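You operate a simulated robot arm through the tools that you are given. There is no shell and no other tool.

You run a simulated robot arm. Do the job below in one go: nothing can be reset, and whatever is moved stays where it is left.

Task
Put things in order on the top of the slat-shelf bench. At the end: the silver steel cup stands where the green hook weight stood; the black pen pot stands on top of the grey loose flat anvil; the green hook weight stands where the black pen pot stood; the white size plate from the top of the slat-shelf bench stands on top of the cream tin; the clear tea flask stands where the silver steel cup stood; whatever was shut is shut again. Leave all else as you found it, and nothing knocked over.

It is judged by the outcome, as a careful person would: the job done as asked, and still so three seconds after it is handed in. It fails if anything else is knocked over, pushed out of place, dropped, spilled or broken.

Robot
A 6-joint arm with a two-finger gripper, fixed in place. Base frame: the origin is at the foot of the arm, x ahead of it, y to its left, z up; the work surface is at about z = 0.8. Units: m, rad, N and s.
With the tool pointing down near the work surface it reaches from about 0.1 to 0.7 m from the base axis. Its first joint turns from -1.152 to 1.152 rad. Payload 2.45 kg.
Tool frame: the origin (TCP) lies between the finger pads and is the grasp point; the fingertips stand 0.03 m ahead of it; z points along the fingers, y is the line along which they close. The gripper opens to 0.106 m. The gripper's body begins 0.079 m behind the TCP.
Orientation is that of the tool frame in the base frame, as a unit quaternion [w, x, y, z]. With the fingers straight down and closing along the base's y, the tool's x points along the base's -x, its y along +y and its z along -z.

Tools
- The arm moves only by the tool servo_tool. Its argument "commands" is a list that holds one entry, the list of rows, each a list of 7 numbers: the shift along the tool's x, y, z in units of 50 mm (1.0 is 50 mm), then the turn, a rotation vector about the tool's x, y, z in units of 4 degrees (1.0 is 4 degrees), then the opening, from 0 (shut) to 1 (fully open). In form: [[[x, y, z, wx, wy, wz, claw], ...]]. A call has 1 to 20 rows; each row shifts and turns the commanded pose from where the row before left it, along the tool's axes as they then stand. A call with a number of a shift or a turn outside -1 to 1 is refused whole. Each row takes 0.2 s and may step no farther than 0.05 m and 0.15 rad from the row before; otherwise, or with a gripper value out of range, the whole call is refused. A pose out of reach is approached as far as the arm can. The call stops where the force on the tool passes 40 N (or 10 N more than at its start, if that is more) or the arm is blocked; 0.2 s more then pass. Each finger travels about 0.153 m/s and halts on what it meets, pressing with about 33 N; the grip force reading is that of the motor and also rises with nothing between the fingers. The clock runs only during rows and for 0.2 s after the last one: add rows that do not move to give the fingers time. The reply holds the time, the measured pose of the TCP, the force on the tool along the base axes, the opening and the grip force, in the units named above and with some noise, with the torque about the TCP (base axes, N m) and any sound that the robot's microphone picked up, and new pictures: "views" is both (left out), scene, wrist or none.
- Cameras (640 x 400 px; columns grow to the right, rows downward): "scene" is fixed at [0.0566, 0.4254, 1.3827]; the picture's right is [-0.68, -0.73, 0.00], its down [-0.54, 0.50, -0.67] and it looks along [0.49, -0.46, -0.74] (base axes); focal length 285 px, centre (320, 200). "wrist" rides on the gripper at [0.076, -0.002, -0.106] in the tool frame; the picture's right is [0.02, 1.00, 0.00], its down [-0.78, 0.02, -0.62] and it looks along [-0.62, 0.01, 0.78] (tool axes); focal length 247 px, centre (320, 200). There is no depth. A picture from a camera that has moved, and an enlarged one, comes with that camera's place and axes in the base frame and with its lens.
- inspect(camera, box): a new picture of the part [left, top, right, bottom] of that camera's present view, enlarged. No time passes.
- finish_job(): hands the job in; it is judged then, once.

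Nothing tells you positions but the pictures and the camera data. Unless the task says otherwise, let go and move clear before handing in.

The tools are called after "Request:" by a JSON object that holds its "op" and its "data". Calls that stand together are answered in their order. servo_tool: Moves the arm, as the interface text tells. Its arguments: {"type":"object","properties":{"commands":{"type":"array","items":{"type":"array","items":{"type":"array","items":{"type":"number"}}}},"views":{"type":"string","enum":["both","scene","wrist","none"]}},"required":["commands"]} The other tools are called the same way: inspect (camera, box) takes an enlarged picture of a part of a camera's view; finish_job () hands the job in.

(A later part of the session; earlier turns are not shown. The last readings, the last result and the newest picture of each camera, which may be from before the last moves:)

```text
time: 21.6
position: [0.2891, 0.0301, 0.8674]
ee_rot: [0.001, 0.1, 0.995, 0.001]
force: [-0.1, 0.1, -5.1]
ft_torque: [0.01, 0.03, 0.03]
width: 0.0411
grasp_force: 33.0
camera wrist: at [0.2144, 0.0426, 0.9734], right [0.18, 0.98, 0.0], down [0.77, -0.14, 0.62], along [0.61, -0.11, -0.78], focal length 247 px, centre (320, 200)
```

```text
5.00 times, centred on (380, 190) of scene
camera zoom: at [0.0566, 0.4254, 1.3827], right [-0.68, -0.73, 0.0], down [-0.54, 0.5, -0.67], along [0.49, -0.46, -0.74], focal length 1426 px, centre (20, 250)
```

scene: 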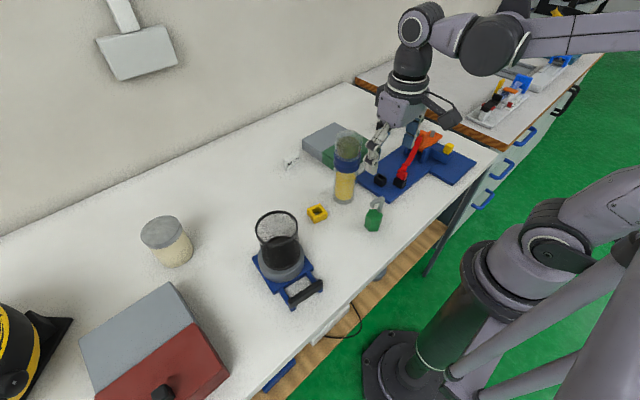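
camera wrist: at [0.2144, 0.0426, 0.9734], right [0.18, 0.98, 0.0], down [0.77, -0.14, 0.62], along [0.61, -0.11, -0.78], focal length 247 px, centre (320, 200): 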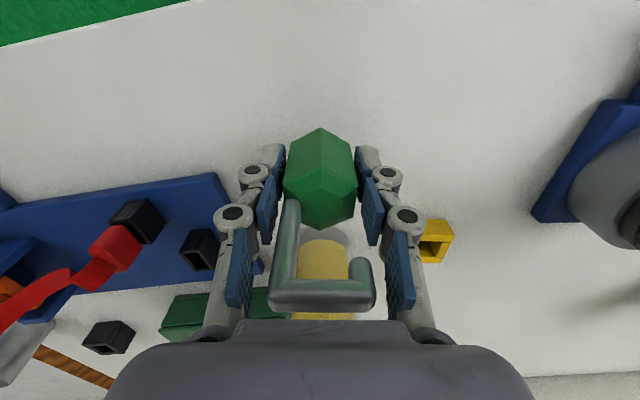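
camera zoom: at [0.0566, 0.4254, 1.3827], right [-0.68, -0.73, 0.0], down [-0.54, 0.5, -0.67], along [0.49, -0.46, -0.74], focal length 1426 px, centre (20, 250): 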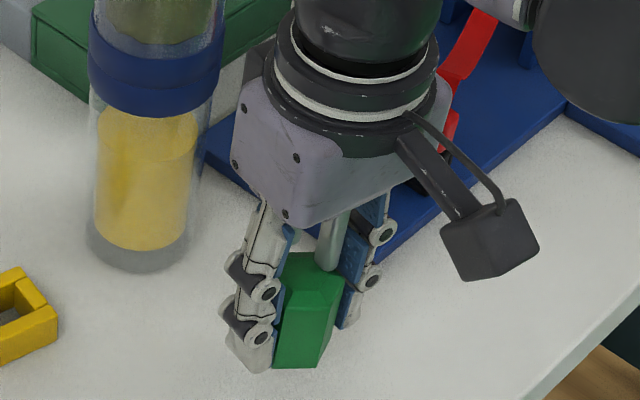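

The weight is held (about 5 N). Carrying on with the lift and transfer to above the pot's old spot at (0.550, 0.168).

Request:
{"op": "servo_tool", "data": {"commands": [[[0, 0, -0.6, 0, 0, 0, 0.2], [0, 0, -0.7, 0, 0, 0, 0.2], [0, 0, -0.7, 0, 0, 0, 0.2], [0, 0, -0.7, 0, 0, 0, 0.2], [0, 0, -0.36, 0, 0, 0, 0.2], [0.109, 0.539, 0, 0, 0, 0, 0.2], [0.109, 0.539, 0, 0, 0, 0, 0.2], [0.109, 0.539, 0, 0, 0, 0, 0.2], [0.109, 0.539, 0, 0, 0, 0, 0.2], [-0.626, 0.198, 0, 0, 0, 0, 0.2], [-0.626, 0.198, 0, 0, 0, 0, 0.2], [-0.626, 0.198, 0, 0, 0, 0, 0.2], [-0.626, 0.198, 0, 0, 0, 0, 0.2], [-0.626, 0.198, 0, 0, 0, 0, 0.2], [-0.626, 0.198, 0, 0, 0, 0, 0.2], [-0.626, 0.198, 0, 0, 0, 0, 0.2], [-0.626, 0.198, 0, 0, 0, 0, 0.2], [0, 0, 0, 0, 0, 0, 0.2], [0, 0, 0, 0, 0, 0, 0.2]]], "views": "both"}}

```text
time: 25.6
position: [0.5495, 0.1688, 1.0202]
ee_rot: [0.001, 0.099, 0.995, 0.0]
force: [0.4, -0.2, -5.6]
ft_torque: [0.01, 0.01, 0.03]
width: 0.0412
grasp_force: 32.8
camera wrist: at [0.4746, 0.1823, 1.1261], right [0.18, 0.98, 0.0], down [0.77, -0.14, 0.62], along [0.61, -0.11, -0.78], focal length 247 px, centre (320, 200)
```

scene: 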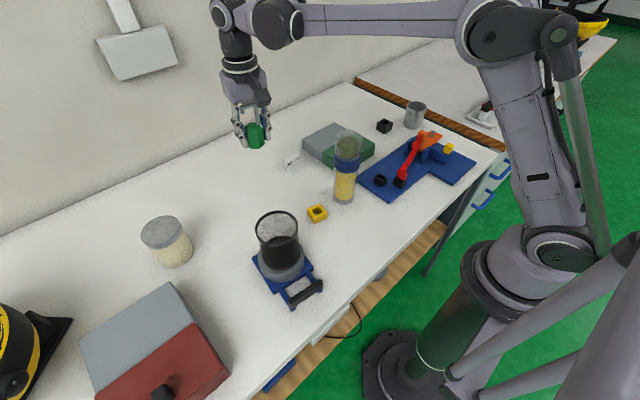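
wrist: 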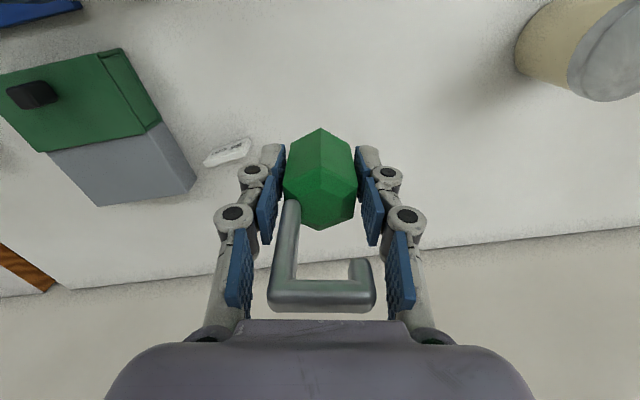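

Request:
{"op": "servo_tool", "data": {"commands": [[[0, 0, 0.7, 0, 0, 0, 0.2], [0, 0, 0.7, 0, 0, 0, 0.2], [0, 0, 0.7, 0, 0, 0, 0.2], [0, 0, 0.7, 0, 0, 0, 0.2], [0, 0, 0.5, 0, 0, 0, 0.2], [0, 0, 0.16, 0, 0, 0, 0.2], [0, 0, 0, 0, 0, 0, 0.2]]], "views": "wrist"}}

Request:
{"op": "servo_tool", "data": {"commands": [[[0, 0, 0.06, 0, 0, 0, 0.2], [0, 0, 0, 0, 0, 0, 0.2]]], "views": "none"}}

```text
time: 27.2
position: [0.5501, 0.1688, 0.8475]
ee_rot: [0.001, 0.1, 0.995, -0.001]
force: [0.6, 0.7, -5.2]
ft_torque: [-0.04, -0.01, 0.04]
width: 0.0411
grasp_force: 32.6
camera wrist: at [0.4746, 0.1822, 0.9525], right [0.18, 0.98, 0.0], down [0.77, -0.14, 0.62], along [0.61, -0.11, -0.78], focal length 247 px, centre (320, 200)
```

wrist: 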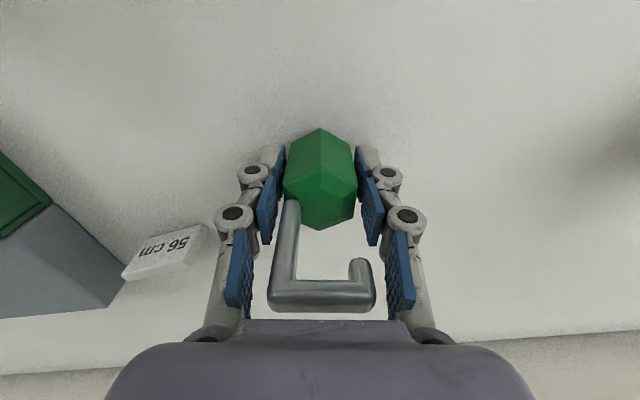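

```text
time: 27.8
position: [0.5493, 0.1678, 0.8445]
ee_rot: [0.001, 0.099, 0.995, 0.001]
force: [0.1, -0.2, -4.7]
ft_torque: [-0.02, -0.02, 0.0]
width: 0.0412
grasp_force: 32.8
```

Request:
{"op": "servo_tool", "data": {"commands": [[[0, 0, 0.06, 0, 0, 0, 0.2], [0, 0, 0, 0, 0, 0, 0.2]]], "views": "none"}}

Request:
{"op": "servo_tool", "data": {"commands": [[[0, 0, 0.04, 0, 0, 0, 0.2], [0, 0, 0, 0, 0, 0, 0.2]]], "views": "none"}}

```text
time: 28.4
position: [0.5495, 0.1682, 0.8418]
ee_rot: [0.001, 0.099, 0.995, 0.001]
force: [-1.0, -0.2, -4.9]
ft_torque: [0.03, 0.0, 0.0]
width: 0.0411
grasp_force: 33.1
```

```text
time: 29.0
position: [0.5504, 0.1675, 0.8395]
ee_rot: [0.0, 0.099, 0.995, 0.0]
force: [-0.3, 1.0, -4.0]
ft_torque: [0.0, 0.03, -0.01]
width: 0.0413
grasp_force: 33.0
```

Request:
{"op": "servo_tool", "data": {"commands": [[[0, 0, 0.03, 0, 0, 0, 0.2], [0, 0, 0, 0, 0, 0, 0.2]]], "views": "none"}}

```text
time: 29.6
position: [0.5499, 0.1685, 0.8372]
ee_rot: [0.001, 0.099, 0.995, 0.0]
force: [0.4, -0.2, -4.4]
ft_torque: [0.01, 0.02, -0.04]
width: 0.041
grasp_force: 32.8
```

Request:
{"op": "servo_tool", "data": {"commands": [[[0, 0, 0.02, 0, 0, 0, 0.2], [0, 0, 0, 0, 0, 0, 0.2]]], "views": "none"}}

Request:
{"op": "inspect", "data": {"camera": "scene", "box": [220, 150, 320, 220]}}

```text
time: 30.2
position: [0.5498, 0.1684, 0.8382]
ee_rot: [0.001, 0.099, 0.995, 0.0]
force: [-0.1, 3.0, 12.1]
ft_torque: [-0.05, -0.04, -0.01]
width: 0.0411
grasp_force: 33.1
```

```text
5.71 times, centred on (270, 185) of scene
camera zoom: at [0.0564, 0.4254, 1.3827], right [-0.68, -0.73, 0.0], down [-0.54, 0.5, -0.67], along [0.49, -0.46, -0.74], focal length 1630 px, centre (606, 286)
```

zoom: 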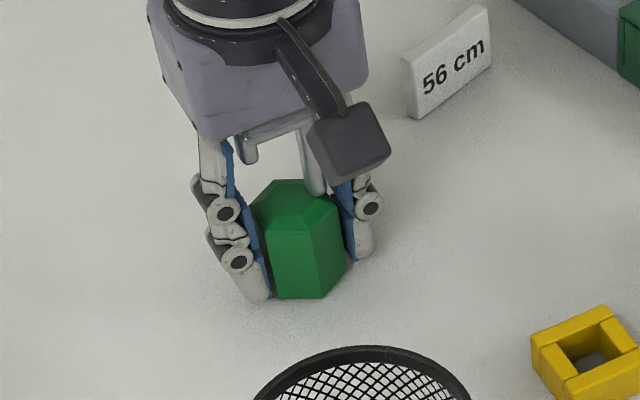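

The weight is down (12 N upward). I'll release gently and rise.

Request:
{"op": "servo_tool", "data": {"commands": [[[0, 0, 0, 0, 0, 0, 0.42], [0, 0, 0, 0, 0, 0, 0.5], [0, 0, 0, 0, 0, 0, 0.65], [0, 0, 0, 0, 0, 0, 0.75], [0, 0, -0.3, 0, 0, 0, 0.75], [0, 0, -0.5, 0, 0, 0, 0.75], [0, 0, -0.8, 0, 0, 0, 0.75], [0, 0, -0.8, 0, 0, 0, 0.75], [0, 0, -0.8, 0, 0, 0, 0.75], [0, 0, 0, 0, 0, 0, 0.75]]], "views": "both"}}

Request:
{"op": "inspect", "data": {"camera": "scene", "box": [220, 150, 320, 220]}}

Request:
{"op": "inspect", "data": {"camera": "wrist", "box": [190, 40, 390, 165]}}

```text
time: 32.4
position: [0.5491, 0.1673, 0.9975]
ee_rot: [0.002, 0.099, 0.995, -0.001]
force: [0.4, 0.2, 0.0]
ft_torque: [0.0, -0.03, 0.0]
width: 0.0797
grasp_force: 0.1
camera wrist: at [0.4747, 0.1814, 1.1041], right [0.18, 0.98, 0.0], down [0.77, -0.14, 0.62], along [0.61, -0.11, -0.78], focal length 247 px, centre (320, 200)
```

scene: 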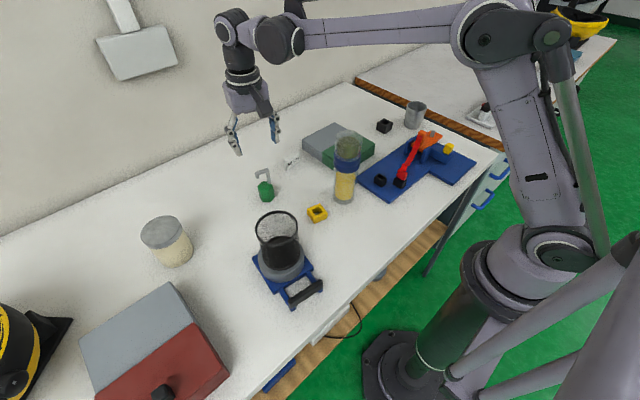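
wrist: 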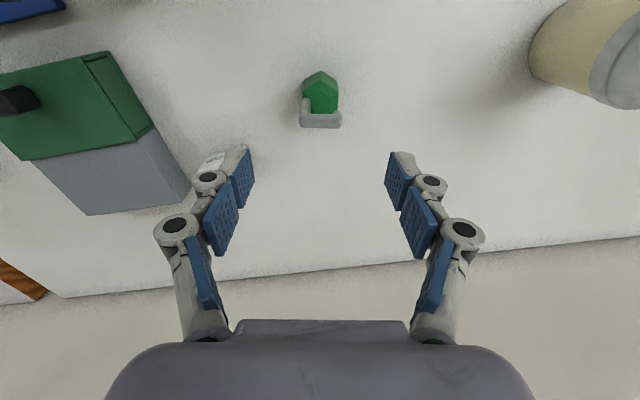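

```text
5.71 times, centred on (270, 185) of scene
camera zoom: at [0.0566, 0.4254, 1.3827], right [-0.68, -0.73, 0.0], down [-0.54, 0.5, -0.67], along [0.49, -0.46, -0.74], focal length 1630 px, centre (606, 286)
```

zoom: 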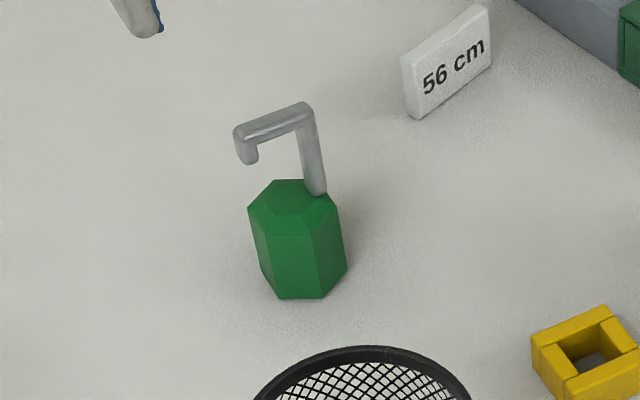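

```text
3.20 times, centred on (290, 102) of wrist
camera zoom: at [0.4747, 0.1814, 1.1041], right [0.18, 0.98, 0.0], down [0.77, -0.14, 0.62], along [0.61, -0.11, -0.78], focal length 790 px, centre (416, 512)
```

zoom: 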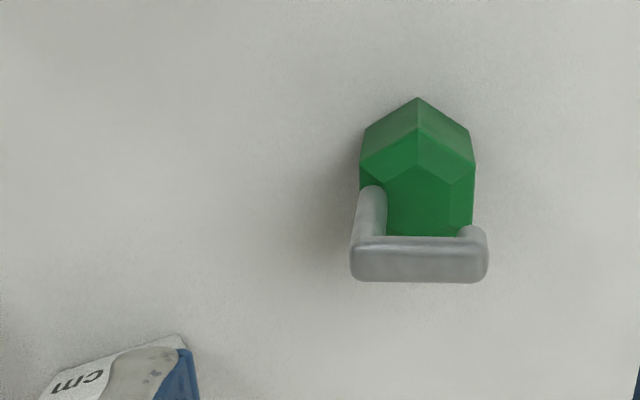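

The weight stands where the pot was. Now I'll turn back square and travel to hover over the steel cup near (0.488, -0.437).

Request:
{"op": "servo_tool", "data": {"commands": [[[0, 0, -0.25, 0, 0, -0.95, 1], [0, 0, -0.25, 0, 0, -0.95, 1], [0, 0, -0.25, 0, 0, -0.95, 1], [0.095, -0.93, 0, 0, 0, 0, 1], [0.095, -0.93, 0, 0, 0, 0, 1], [0.095, -0.93, 0, 0, 0, 0, 1], [0.095, -0.93, 0, 0, 0, 0, 1], [0.095, -0.93, 0, 0, 0, 0, 1], [0.095, -0.93, 0, 0, 0, 0, 1], [0.095, -0.93, 0, 0, 0, 0, 1], [0.095, -0.93, 0, 0, 0, 0, 1], [0.095, -0.93, 0, 0, 0, 0, 1], [0.095, -0.93, 0, 0, 0, 0, 1], [0.095, -0.93, 0, 0, 0, 0, 1], [0.095, -0.93, 0, 0, 0, 0, 1], [0.095, -0.93, 0, 0, 0, 0, 1], [0, 0, 0, 0, 0, 0, 1], [0, 0, 0, 0, 0, 0, 1]]], "views": "both"}}

Request:
{"op": "inspect", "data": {"camera": "wrist", "box": [220, 20, 420, 160]}}

Request:
{"op": "inspect", "data": {"camera": "scene", "box": [360, 80, 460, 150]}}

```text
time: 36.2
position: [0.4876, -0.4361, 1.035]
ee_rot: [0.001, 0.0, 1.0, 0.0]
force: [0.0, 0.0, -0.8]
ft_torque: [0.01, 0.01, 0.03]
width: 0.1059
grasp_force: 0.0
camera wrist: at [0.4103, -0.438, 1.1402], right [-0.02, 1.0, 0.0], down [0.78, 0.02, 0.62], along [0.62, 0.01, -0.78], focal length 247 px, centre (320, 200)
```

scene: 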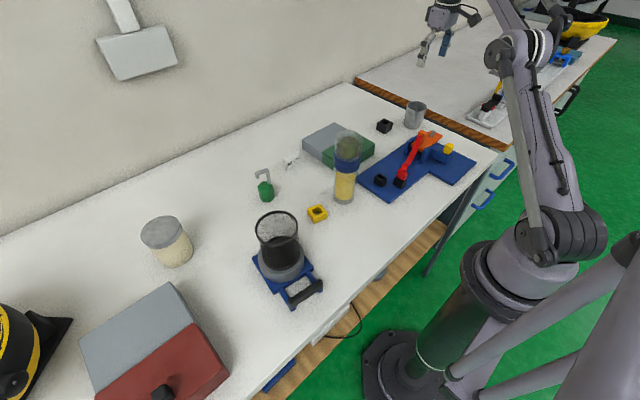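
wrist: 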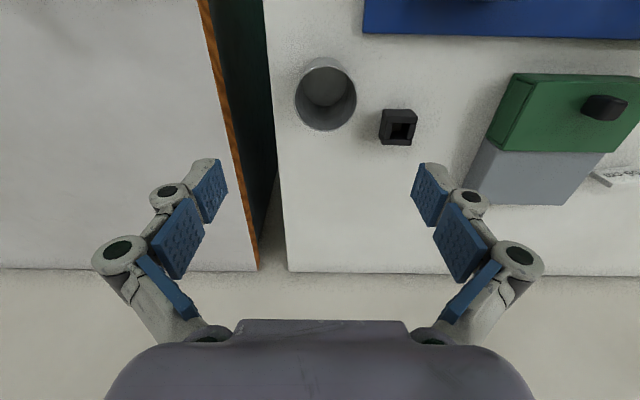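

```text
2.86 times, centred on (320, 90) of wrist
camera zoom: at [0.4103, -0.438, 1.1402], right [-0.02, 1.0, 0.0], down [0.78, 0.02, 0.62], along [0.62, 0.01, -0.78], focal length 706 px, centre (320, 514)
```

zoom: 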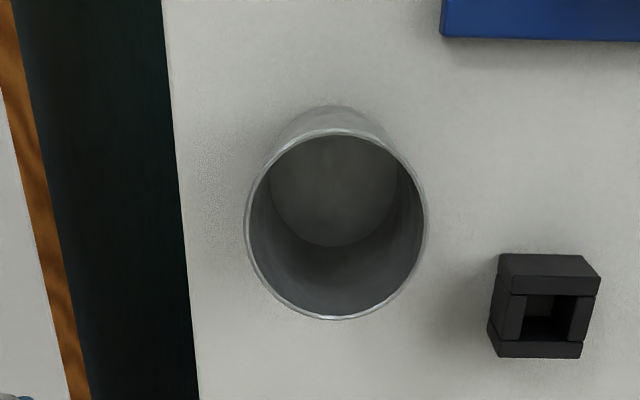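

```text
5.71 times, centred on (410, 115) of scene
camera zoom: at [0.0566, 0.4254, 1.3827], right [-0.68, -0.73, 0.0], down [-0.54, 0.5, -0.67], along [0.49, -0.46, -0.74], focal length 1630 px, centre (-194, 686)
```

zoom: 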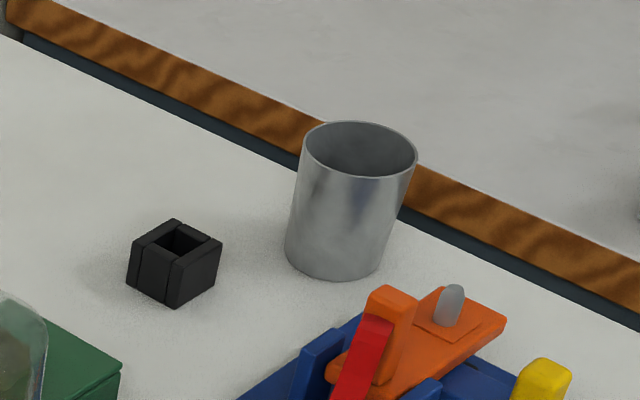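

The cup is centred near (0.490, -0.4315), with rim diameter 66 mm and rim at z≈0.875. I'll descend above it with a slightly narrower opening to stay clear of the black ring.

Request:
{"op": "servo_tool", "data": {"commands": [[[-0.06, 0.09, 0.6, 0, 0, 0, 0.87], [0, 0, 0.7, 0, 0, 0, 0.87], [0, 0, 0.7, 0, 0, 0, 0.87], [0, 0, 0, 0, 0, 0, 0.87], [0, 0, 0, 0, 0, 0, 0.87]]], "views": "wrist"}}

Request:
{"op": "inspect", "data": {"camera": "wrist", "box": [160, 40, 480, 240]}}

```text
time: 37.4
position: [0.4919, -0.4319, 0.9358]
ee_rot: [0.001, 0.0, 1.0, 0.0]
force: [-0.2, 0.5, -0.4]
ft_torque: [0.01, 0.01, -0.02]
width: 0.0922
grasp_force: 0.1
camera wrist: at [0.4149, -0.4341, 1.0406], right [-0.02, 1.0, 0.0], down [0.78, 0.02, 0.62], along [0.62, 0.01, -0.78], focal length 247 px, centre (320, 200)
```

wrist: 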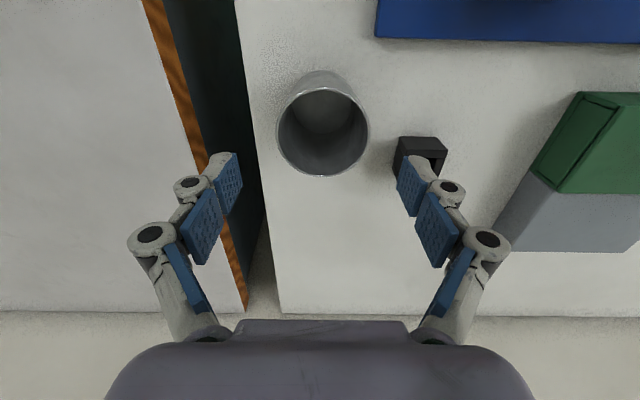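

```text
2.00 times, centred on (320, 140) of wrist
camera zoom: at [0.4149, -0.4341, 1.0406], right [-0.02, 1.0, 0.0], down [0.78, 0.02, 0.62], along [0.62, 0.01, -0.78], focal length 494 px, centre (320, 320)
```

zoom: 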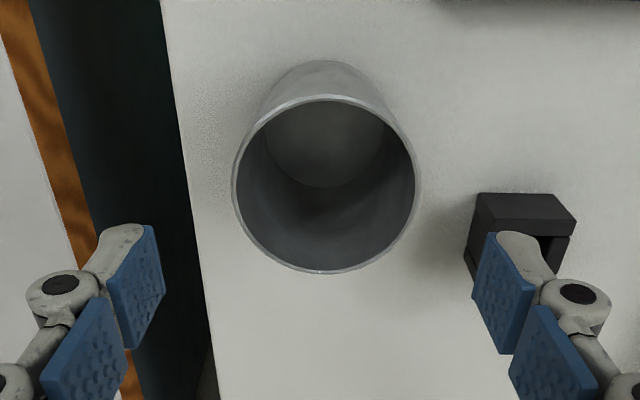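

Request:
{"op": "servo_tool", "data": {"commands": [[[0.03, 0.015, 0.5, 0, 0, 0, 0.87], [0, 0, 0.6, 0, 0, 0, 0.87], [0, 0, 0.6, 0, 0, 0, 0.87], [0, 0, 0, 0, 0, 0, 0.87], [0, 0, 0, 0, 0, 0, 0.7], [0, 0, 0, 0, 0, 0, 0.5], [0, 0, 0, 0, 0, 0, 0.45], [0, 0, 0, 0, 0, 0, 0.45]]], "views": "both"}}

Request:
{"op": "inspect", "data": {"camera": "scene", "box": [360, 70, 460, 140]}}

```text
time: 39.2
position: [0.4887, -0.4297, 0.8514]
ee_rot: [0.001, 0.001, 1.0, 0.0]
force: [-0.4, 0.1, 2.3]
ft_torque: [-0.01, -0.01, -0.01]
width: 0.0644
grasp_force: 33.0
camera wrist: at [0.4123, -0.4321, 0.9568], right [-0.02, 1.0, 0.0], down [0.78, 0.02, 0.62], along [0.62, 0.01, -0.78], focal length 247 px, centre (320, 200)
```

scene: 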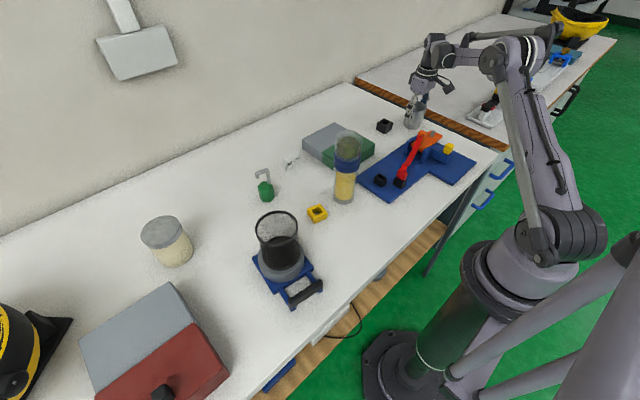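
wrist: 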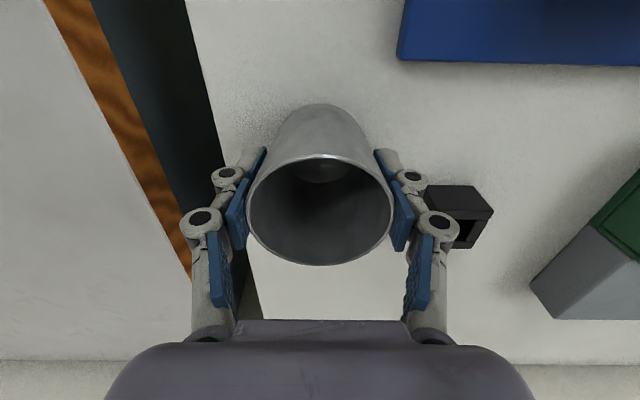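

```text
5.71 times, centred on (410, 105) of scene
camera zoom: at [0.0565, 0.4254, 1.3827], right [-0.68, -0.73, 0.0], down [-0.54, 0.5, -0.67], along [0.49, -0.46, -0.74], focal length 1630 px, centre (-194, 743)
```

zoom: 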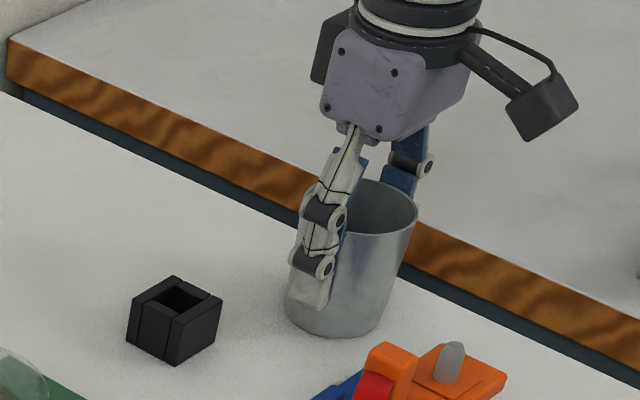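

The cup is gripped at width 0.064. I'll lift high and carry it to above the weight's old spot at (0.289, 0.028).

Request:
{"op": "servo_tool", "data": {"commands": [[[0, 0, -0.3, 0, 0, 0, 0.45], [0, 0, -0.7, 0, 0, 0, 0.45], [0, 0, -0.8, 0, 0, 0, 0.45], [0, 0, -0.9, 0, 0, 0, 0.45], [0, 0, -0.9, 0, 0, 0, 0.45], [0.307, 0.705, 0, 0, 0, 0, 0.45], [0.307, 0.705, 0, 0, 0, 0, 0.45], [0.307, 0.705, 0, 0, 0, 0, 0.45], [0.307, 0.705, 0, 0, 0, 0, 0.45], [0.307, 0.705, 0, 0, 0, 0, 0.45], [0.307, 0.705, 0, 0, 0, 0, 0.45], [0.307, 0.705, 0, 0, 0, 0, 0.45], [0.307, 0.705, 0, 0, 0, 0, 0.45], [0.307, 0.705, 0, 0, 0, 0, 0.45], [0.307, 0.705, 0, 0, 0, 0, 0.45], [0.307, 0.705, 0, 0, 0, 0, 0.45], [0.307, 0.705, 0, 0, 0, 0, 0.45], [0.307, 0.705, 0, 0, 0, 0, 0.45], [0, 0, 0, 0, 0, 0, 0.45], [0, 0, 0, 0, 0, 0, 0.45]]], "views": "both"}}

```text
time: 43.4
position: [0.2889, 0.0256, 1.0287]
ee_rot: [0.001, 0.001, 1.0, 0.0]
force: [0.0, -0.7, 0.1]
ft_torque: [0.0, 0.0, 0.01]
width: 0.0639
grasp_force: 33.8
camera wrist: at [0.2129, 0.0238, 1.1341], right [-0.02, 1.0, 0.0], down [0.78, 0.02, 0.62], along [0.62, 0.01, -0.78], focal length 247 px, centre (320, 200)
```

scene: 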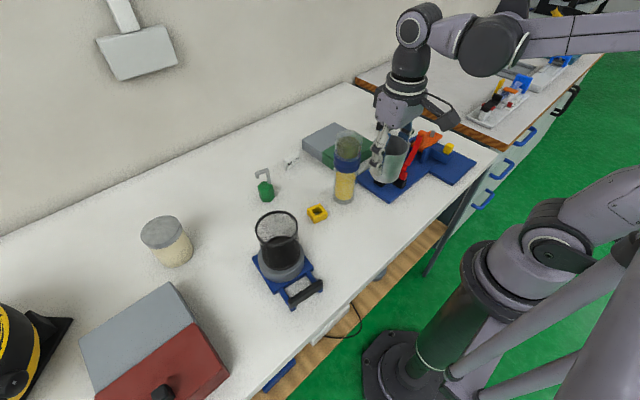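
wrist: 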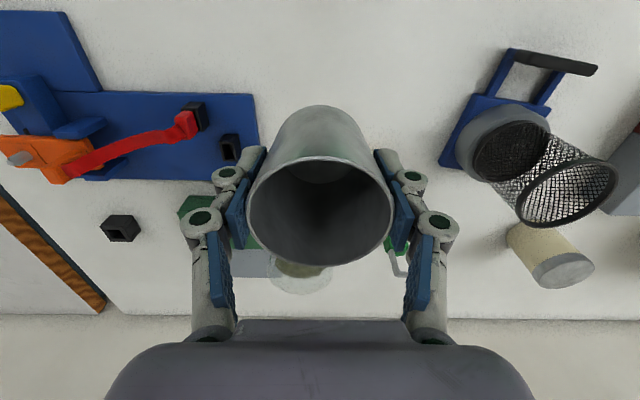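

Request:
{"op": "servo_tool", "data": {"commands": [[[0, 0.045, 0.6, 0, 0, 0, 0.45], [0, 0, 0.7, 0, 0, 0, 0.45], [0, 0, 0.7, 0, 0, 0, 0.45], [0, 0, 0.7, 0, 0, 0, 0.45], [0, 0, 0.5, 0, 0, 0, 0.45], [0, 0, 0.24, 0, 0, 0, 0.45], [0, 0, 0, 0, 0, 0, 0.45]]], "views": "none"}}

Request:
{"op": "inspect", "data": {"camera": "scene", "box": [320, 150, 430, 240]}}

Request:
{"op": "inspect", "data": {"camera": "wrist", "box": [0, 0, 640, 400]}}

```text
time: 45.0
position: [0.289, 0.0275, 0.8576]
ee_rot: [0.0, 0.001, 1.0, 0.0]
force: [-0.3, -0.4, -1.4]
ft_torque: [0.01, 0.02, 0.02]
width: 0.0641
grasp_force: 33.1
```

```text
4.44 times, centred on (375, 195) of scene
camera zoom: at [0.0566, 0.4254, 1.3827], right [-0.68, -0.73, 0.0], down [-0.54, 0.5, -0.67], along [0.49, -0.46, -0.74], focal length 1268 px, centre (76, 222)
```

zoom: 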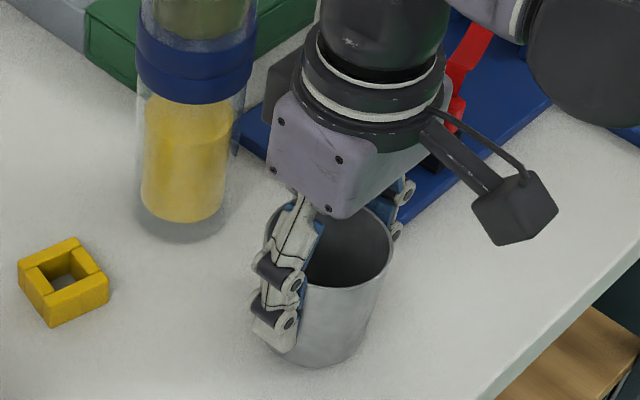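

```text
1.00 times, centred on (320, 200) of wrist (not enlarged: the box is as wide or as high as the picture)
camera zoom: at [0.2133, 0.0252, 0.9637], right [-0.02, 1.0, 0.0], down [0.78, 0.02, 0.62], along [0.62, 0.01, -0.78], focal length 247 px, centre (320, 200)
```

zoom: 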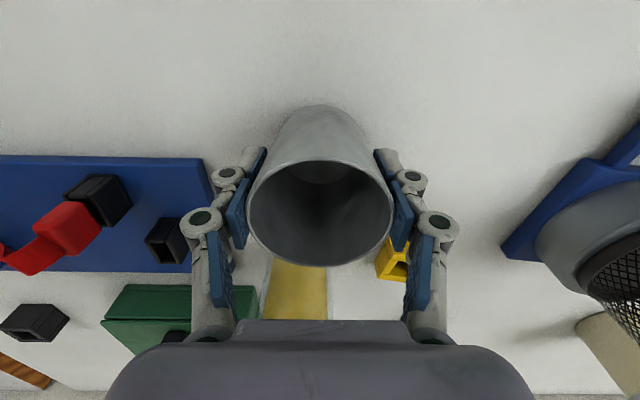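

Request:
{"op": "servo_tool", "data": {"commands": [[[0, 0, 0.08, 0, 0, 0, 0.45], [0, 0, 0, 0, 0, 0, 0.45]]], "views": "none"}}

Request:
{"op": "servo_tool", "data": {"commands": [[[0, 0, 0.04, 0, 0, 0, 0.45], [0, 0, 0, 0, 0, 0, 0.45]]], "views": "none"}}

```text
time: 45.6
position: [0.2892, 0.0286, 0.8531]
ee_rot: [0.001, 0.0, 1.0, 0.0]
force: [-0.3, -0.3, -0.2]
ft_torque: [0.03, 0.02, 0.03]
width: 0.0638
grasp_force: 33.5
```

```text
time: 46.2
position: [0.2896, 0.0295, 0.8515]
ee_rot: [0.001, -0.001, 1.0, -0.001]
force: [0.0, 0.0, -1.8]
ft_torque: [0.01, -0.01, 0.0]
width: 0.0637
grasp_force: 33.1
```

Request:
{"op": "servo_tool", "data": {"commands": [[[0, 0, 0.03, 0, 0, 0, 0.45], [0, 0, 0, 0, 0, 0, 0.45]]], "views": "none"}}

```text
time: 46.8
position: [0.2913, 0.0286, 0.8505]
ee_rot: [0.001, 0.0, 1.0, 0.0]
force: [-0.1, 1.9, 18.3]
ft_torque: [0.0, -0.05, 0.11]
width: 0.0639
grasp_force: 33.6
```

The cup is on the bench. Releasing slowly and rising straight up.

Request:
{"op": "servo_tool", "data": {"commands": [[[0, 0, -0.01, 0, 0, 0, 0.62], [0, 0, 0, 0, 0, 0, 0.68], [0, 0, 0, 0, 0, 0, 0.78], [0, 0, 0, 0, 0, 0, 0.8], [0, 0, -0.3, 0, 0, 0, 0.8], [0, 0, -0.6, 0, 0, 0, 0.8], [0, 0, -0.9, 0, 0, 0, 0.8], [0, 0, -0.9, 0, 0, 0, 0.8], [0, 0, -0.9, 0, 0, 0, 0.8], [0, 0, 0, 0, 0, 0, 0.8]]], "views": "both"}}

Request:
{"op": "inspect", "data": {"camera": "scene", "box": [320, 130, 430, 240]}}

Request:
{"op": "inspect", "data": {"camera": "wrist", "box": [220, 40, 420, 280]}}

```text
time: 49.0
position: [0.2888, 0.0288, 1.0319]
ee_rot: [0.001, 0.0, 1.0, 0.0]
force: [0.0, 0.0, -1.2]
ft_torque: [0.0, 0.0, 0.0]
width: 0.0848
grasp_force: 0.0
camera wrist: at [0.2132, 0.0274, 1.1372], right [-0.02, 1.0, 0.0], down [0.78, 0.02, 0.62], along [0.62, 0.01, -0.78], focal length 247 px, centre (320, 200)
```

scene: 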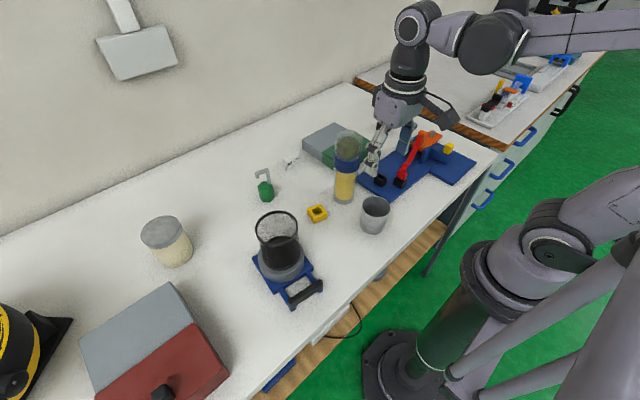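
wrist: 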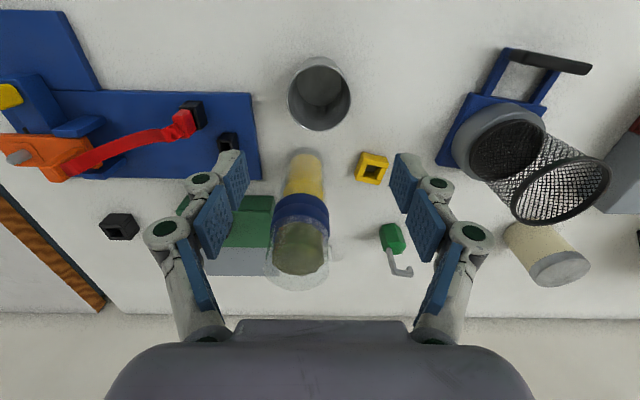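

```text
3.64 times, centred on (375, 185) of scene
camera zoom: at [0.0566, 0.4254, 1.3827], right [-0.68, -0.73, 0.0], down [-0.54, 0.5, -0.67], along [0.49, -0.46, -0.74], focal length 1037 px, centre (120, 254)
```

zoom: 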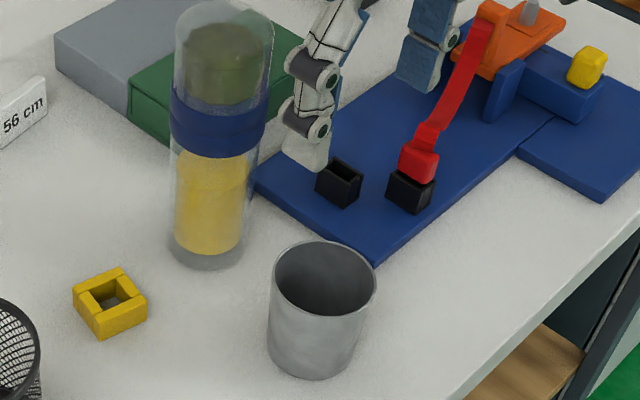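

```text
1.67 times, centred on (320, 160) of wrist
camera zoom: at [0.2132, 0.0274, 1.1372], right [-0.02, 1.0, 0.0], down [0.78, 0.02, 0.62], along [0.62, 0.01, -0.78], focal length 412 px, centre (320, 267)
```

zoom: 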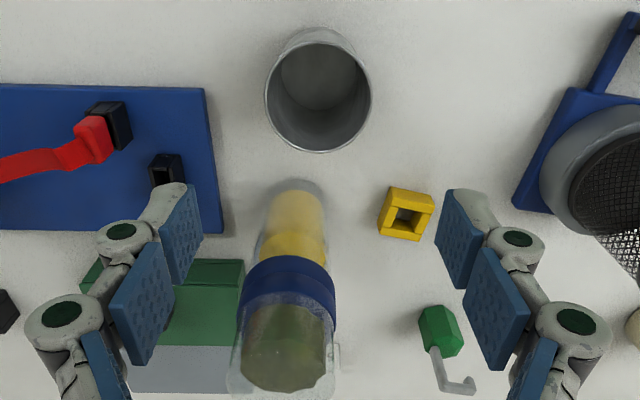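

The cup stands where the weight was. Next is the flask: I'll rise, then hover over it to measure its axis and top.

Request:
{"op": "servo_tool", "data": {"commands": [[[0, 0, -0.9, 0, 0, 0, 1], [-0.58, -0.11, 0, 0, 0, 0, 1], [-0.58, -0.11, 0, 0, 0, 0, 1], [-0.58, -0.11, 0, 0, 0, 0, 1], [-0.58, -0.11, 0, 0, 0, 0, 1], [0, 0, 0, 0, 0, 0, 1], [0, 0, 0, 0, 0, 0, 1]]], "views": "both"}}

Request:
{"op": "inspect", "data": {"camera": "wrist", "box": [220, 40, 420, 200]}}

Request:
{"op": "inspect", "data": {"camera": "scene", "box": [305, 115, 385, 215]}}

```text
time: 50.6
position: [0.4067, 0.0057, 1.0758]
ee_rot: [0.001, 0.0, 1.0, 0.0]
force: [0.0, -0.1, 0.7]
ft_torque: [-0.02, 0.03, 0.0]
width: 0.1061
grasp_force: 0.0
camera wrist: at [0.3302, 0.0038, 1.1818], right [-0.02, 1.0, 0.0], down [0.78, 0.02, 0.62], along [0.62, 0.01, -0.78], focal length 247 px, centre (320, 200)
```

scene: 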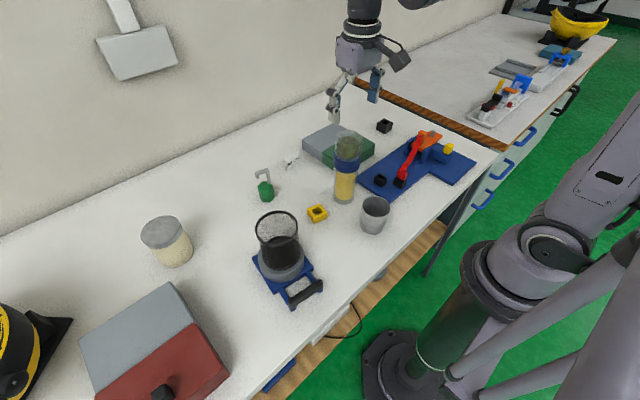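
wrist: 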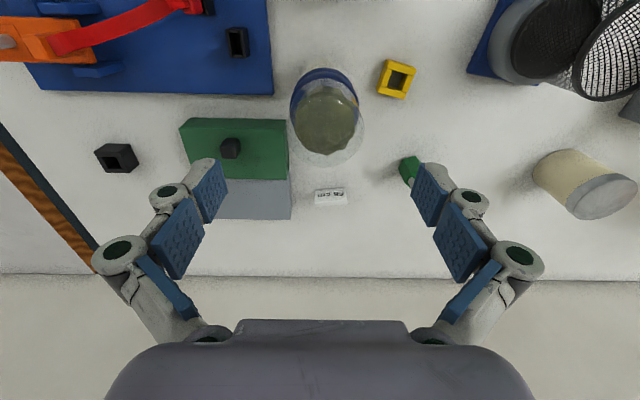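

```text
2.50 times, centred on (320, 120) of wrist
camera zoom: at [0.3302, 0.0038, 1.1818], right [-0.02, 1.0, 0.0], down [0.78, 0.02, 0.62], along [0.62, 0.01, -0.78], focal length 617 px, centre (320, 400)
```

zoom: 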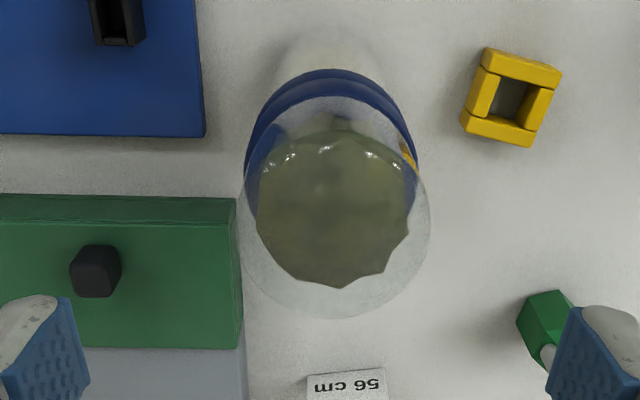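

```text
4.00 times, centred on (345, 165) of scene
camera zoom: at [0.0566, 0.4254, 1.3827], right [-0.68, -0.73, 0.0], down [-0.54, 0.5, -0.67], along [0.49, -0.46, -0.74], focal length 1141 px, centre (220, 340)
```

zoom: 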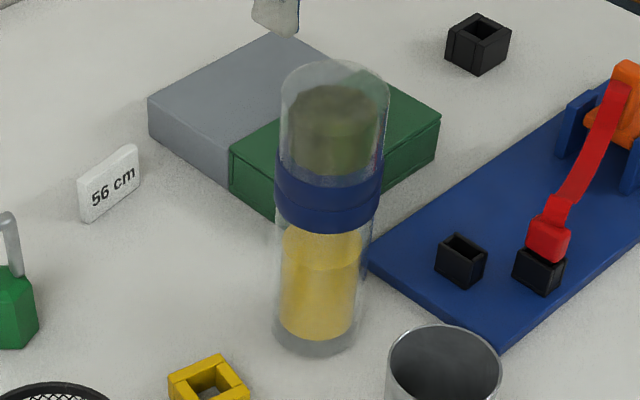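

Request:
{"op": "inspect", "data": {"camera": "wrist", "box": [280, 50, 380, 175]}}

Request:
{"op": "inspect", "data": {"camera": "scene", "box": [325, 120, 370, 170]}}

Request:
{"op": "inspect", "data": {"camera": "scene", "box": [325, 165, 370, 215]}}

```text
3.20 times, centred on (330, 112) of wrist
camera zoom: at [0.3302, 0.0038, 1.1818], right [-0.02, 1.0, 0.0], down [0.78, 0.02, 0.62], along [0.62, 0.01, -0.78], focal length 790 px, centre (288, 480)
```

zoom: 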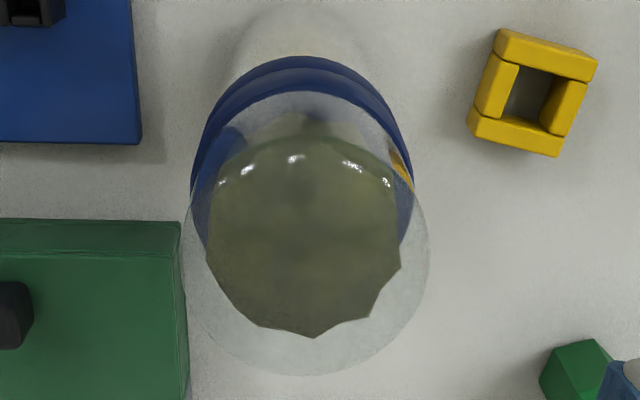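

```text
8.00 times, centred on (348, 145) of scene
camera zoom: at [0.0566, 0.4254, 1.3827], right [-0.68, -0.73, 0.0], down [-0.54, 0.5, -0.67], along [0.49, -0.46, -0.74], focal length 2282 px, centre (100, 640)
```

zoom: 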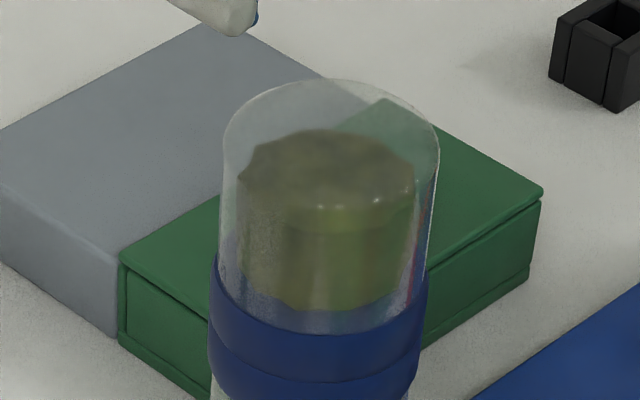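

```text
8.00 times, centred on (348, 190) of scene
camera zoom: at [0.0566, 0.4254, 1.3827], right [-0.68, -0.73, 0.0], down [-0.54, 0.5, -0.67], along [0.49, -0.46, -0.74], focal length 2282 px, centre (100, 280)
```

zoom: 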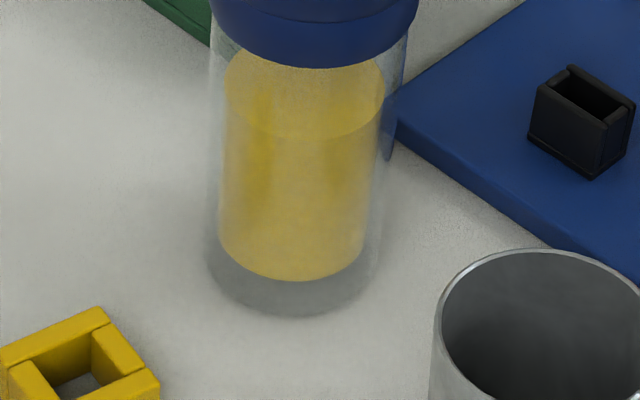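

The flask axis is near (0.411, 0.0085), about 63 mm wide with its top at z≈0.99; the blue band spans about z 0.905–0.95. I'll descend until the tips are level with its top and recheck alignment.

Request:
{"op": "servo_tool", "data": {"commands": [[[-0.1, 0.055, 0.5, 0, 0, 0, 1], [0, 0, 0.6, 0, 0, 0, 1], [0, 0, 0, 0, 0, 0, 1], [0, 0, 0, 0, 0, 0, 1]]], "views": "wrist"}}

Request:
{"op": "inspect", "data": {"camera": "wrist", "box": [200, 60, 440, 220]}}

Request:
{"op": "inspect", "data": {"camera": "scene", "box": [300, 80, 400, 180]}}

```text
time: 51.6
position: [0.4106, 0.0069, 1.0207]
ee_rot: [0.001, 0.001, 1.0, 0.0]
force: [0.5, 0.4, -0.7]
ft_torque: [0.0, 0.0, 0.0]
width: 0.1064
grasp_force: 0.1
camera wrist: at [0.3334, 0.005, 1.1266], right [-0.02, 1.0, 0.0], down [0.78, 0.02, 0.62], along [0.62, 0.01, -0.78], focal length 247 px, centre (320, 200)
```

wrist: 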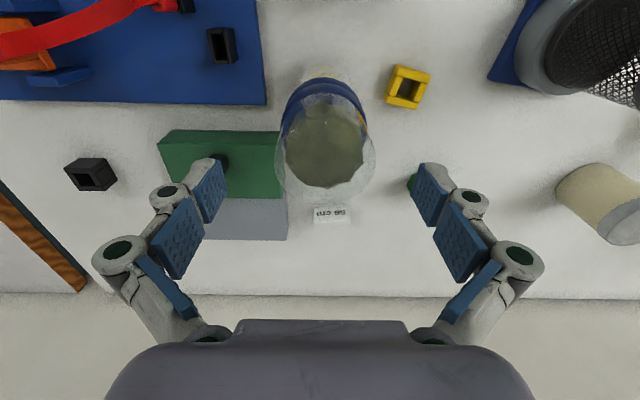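

```text
2.50 times, centred on (320, 140) of wrist
camera zoom: at [0.3334, 0.005, 1.1266], right [-0.02, 1.0, 0.0], down [0.78, 0.02, 0.62], along [0.62, 0.01, -0.78], focal length 617 px, centre (320, 350)
```

zoom: 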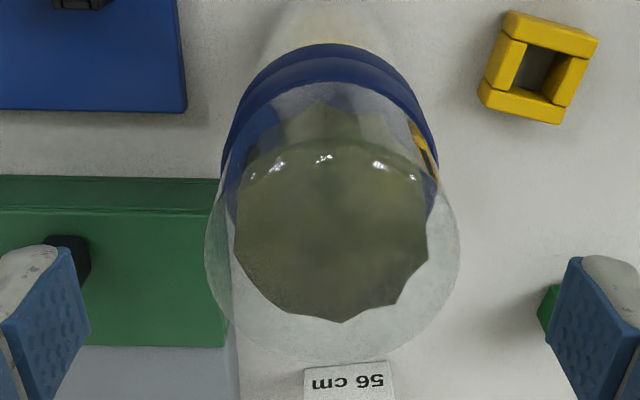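

```text
4.00 times, centred on (350, 130) of scene
camera zoom: at [0.0566, 0.4254, 1.3827], right [-0.68, -0.73, 0.0], down [-0.54, 0.5, -0.67], along [0.49, -0.46, -0.74], focal length 1141 px, centre (200, 480)
```

zoom: 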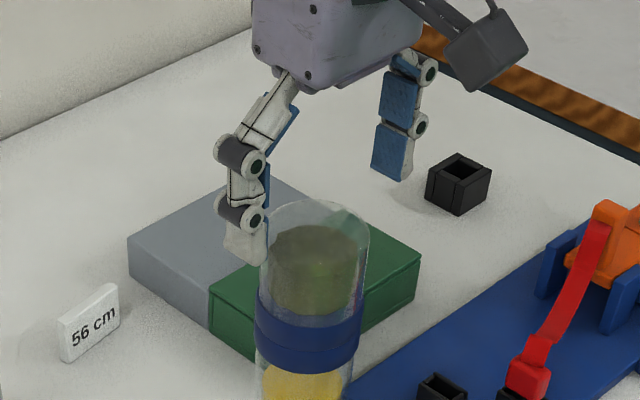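

Request:
{"op": "servo_tool", "data": {"commands": [[[-0.04, 0.035, 0.5, 0, 0, 0, 1], [0, 0, 0.5, 0, 0, 0, 1], [0, 0, 0.5, 0, 0, 0, 1], [0, 0, 0.27, 0, 0, 0, 1], [0, 0, 0, 0, 0, 0, 1]]], "views": "wrist"}}

Request:
{"op": "inspect", "data": {"camera": "scene", "box": [300, 100, 400, 200]}}

```text
time: 52.8
position: [0.4131, 0.0118, 0.9321]
ee_rot: [0.0, 0.0, 1.0, 0.0]
force: [0.2, 0.6, 0.9]
ft_torque: [-0.02, -0.01, -0.01]
width: 0.1059
grasp_force: 0.1
camera wrist: at [0.3369, 0.0084, 1.0378], right [-0.02, 1.0, 0.0], down [0.78, 0.02, 0.62], along [0.62, 0.01, -0.78], focal length 247 px, centre (320, 200)
```

wrist: 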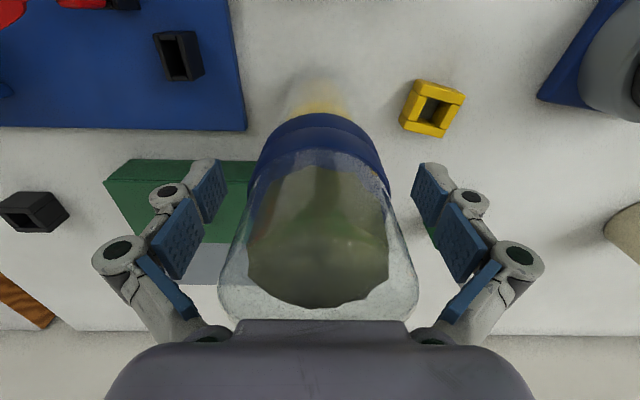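

```text
4.00 times, centred on (350, 150) of scene
camera zoom: at [0.0566, 0.4254, 1.3827], right [-0.68, -0.73, 0.0], down [-0.54, 0.5, -0.67], along [0.49, -0.46, -0.74], focal length 1141 px, centre (200, 400)
```

zoom: 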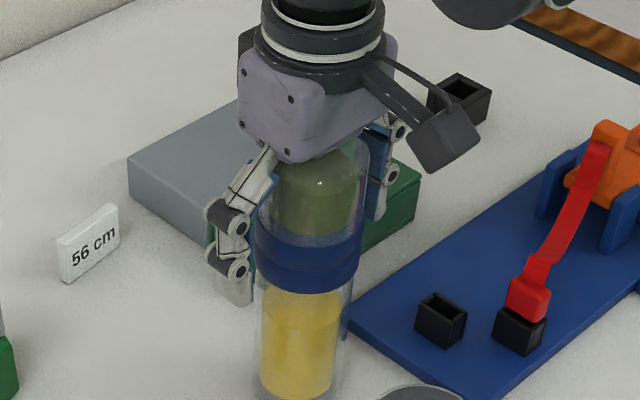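

Aligned around the blue band. A small y correction, then I'll close slowly.

Request:
{"op": "servo_tool", "data": {"commands": [[[0, -0.03, 0, 0, 0, 0, 0.9], [0, 0, 0, 0, 0, 0, 0.8], [0, 0, 0, 0, 0, 0, 0.74], [0, 0, 0, 0, 0, 0, 0.7], [0, 0, 0, 0, 0, 0, 0.67], [0, 0, 0, 0, 0, 0, 0.64], [0, 0, 0, 0, 0, 0, 0.61], [0, 0, 0, 0, 0, 0, 0.58], [0, 0, 0, 0, 0, 0, 0.5], [0, 0, 0, 0, 0, 0, 0.45], [0, 0, 0, 0, 0, 0, 0.45]]], "views": "both"}}

Request:
{"op": "inspect", "data": {"camera": "scene", "box": [300, 120, 400, 220]}}

```text
time: 54.6
position: [0.4139, 0.0098, 0.9334]
ee_rot: [0.0, 0.0, 1.0, 0.0]
force: [-2.3, 2.4, 17.5]
ft_torque: [-0.15, -0.01, -0.1]
width: 0.0714
grasp_force: 32.8
stopped in row 8: the force on the tool passed its limit at 41 N (the readings are from after the stop); the commanded pose is now the measured one
camera wrist: at [0.3372, 0.0074, 1.0395], right [-0.02, 1.0, 0.0], down [0.78, 0.02, 0.62], along [0.62, 0.01, -0.78], focal length 247 px, centre (320, 200)
```

scene: 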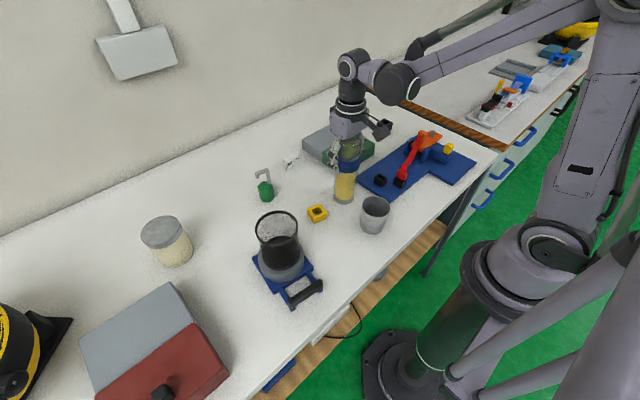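
wrist: 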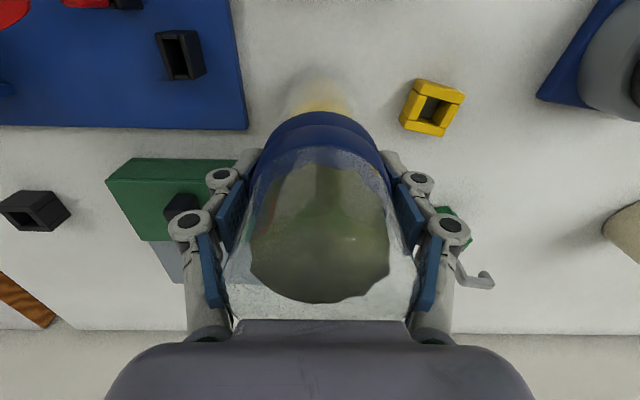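

```text
4.00 times, centred on (350, 170) of scene
camera zoom: at [0.0563, 0.4254, 1.3827], right [-0.68, -0.73, 0.0], down [-0.54, 0.5, -0.67], along [0.49, -0.46, -0.74], focal length 1141 px, centre (200, 320)
```

zoom: 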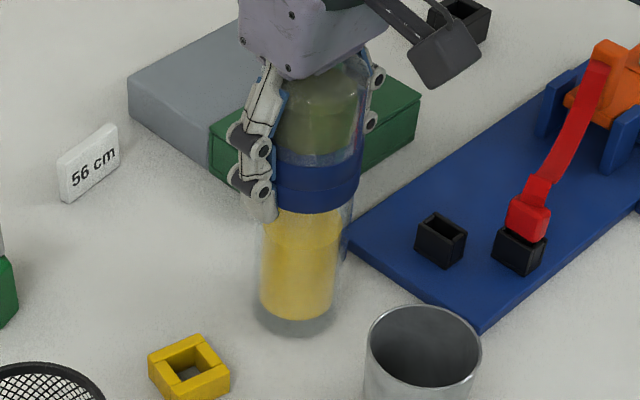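

The band measured 71 mm, and closing pressed down a little before the force settled. I'll hold still one step and check forces before lifting.

Request:
{"op": "servo_tool", "data": {"commands": [[[0, 0, 0, 0, 0, 0, 0.58]]], "views": "none"}}

Request:
{"op": "inspect", "data": {"camera": "scene", "box": [320, 130, 380, 190]}}

Request:
{"op": "inspect", "data": {"camera": "wrist", "box": [200, 100, 440, 340]}}

```text
time: 55.0
position: [0.4138, 0.0096, 0.9342]
ee_rot: [0.001, 0.001, 1.0, 0.0]
force: [-2.5, 0.9, 27.2]
ft_torque: [0.16, -0.1, 0.04]
width: 0.0707
grasp_force: 33.2
```

```text
6.67 times, centred on (350, 160) of scene
camera zoom: at [0.0561, 0.4254, 1.3827], right [-0.68, -0.73, 0.0], down [-0.54, 0.5, -0.67], along [0.49, -0.46, -0.74], focal length 1902 px, centre (120, 467)
```

zoom: 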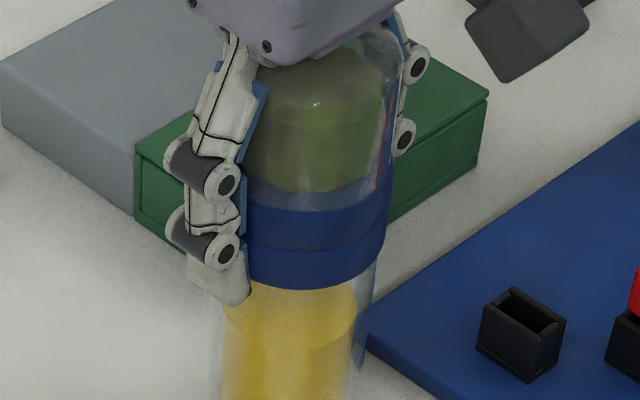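

```text
1.67 times, centred on (320, 220) of wrist
camera zoom: at [0.3371, 0.0074, 1.0395], right [-0.02, 1.0, 0.0], down [0.78, 0.02, 0.62], along [0.62, 0.01, -0.78], focal length 412 px, centre (320, 167)
```

zoom: 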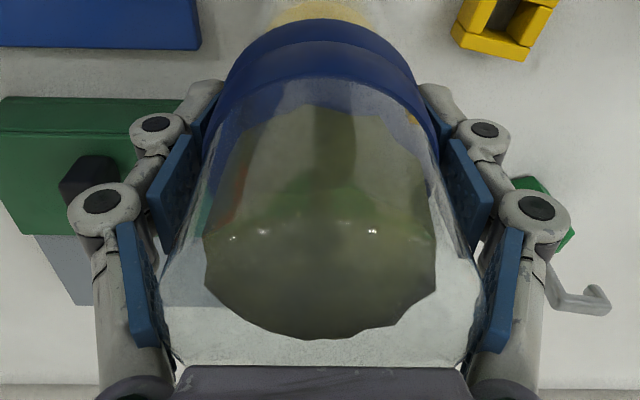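

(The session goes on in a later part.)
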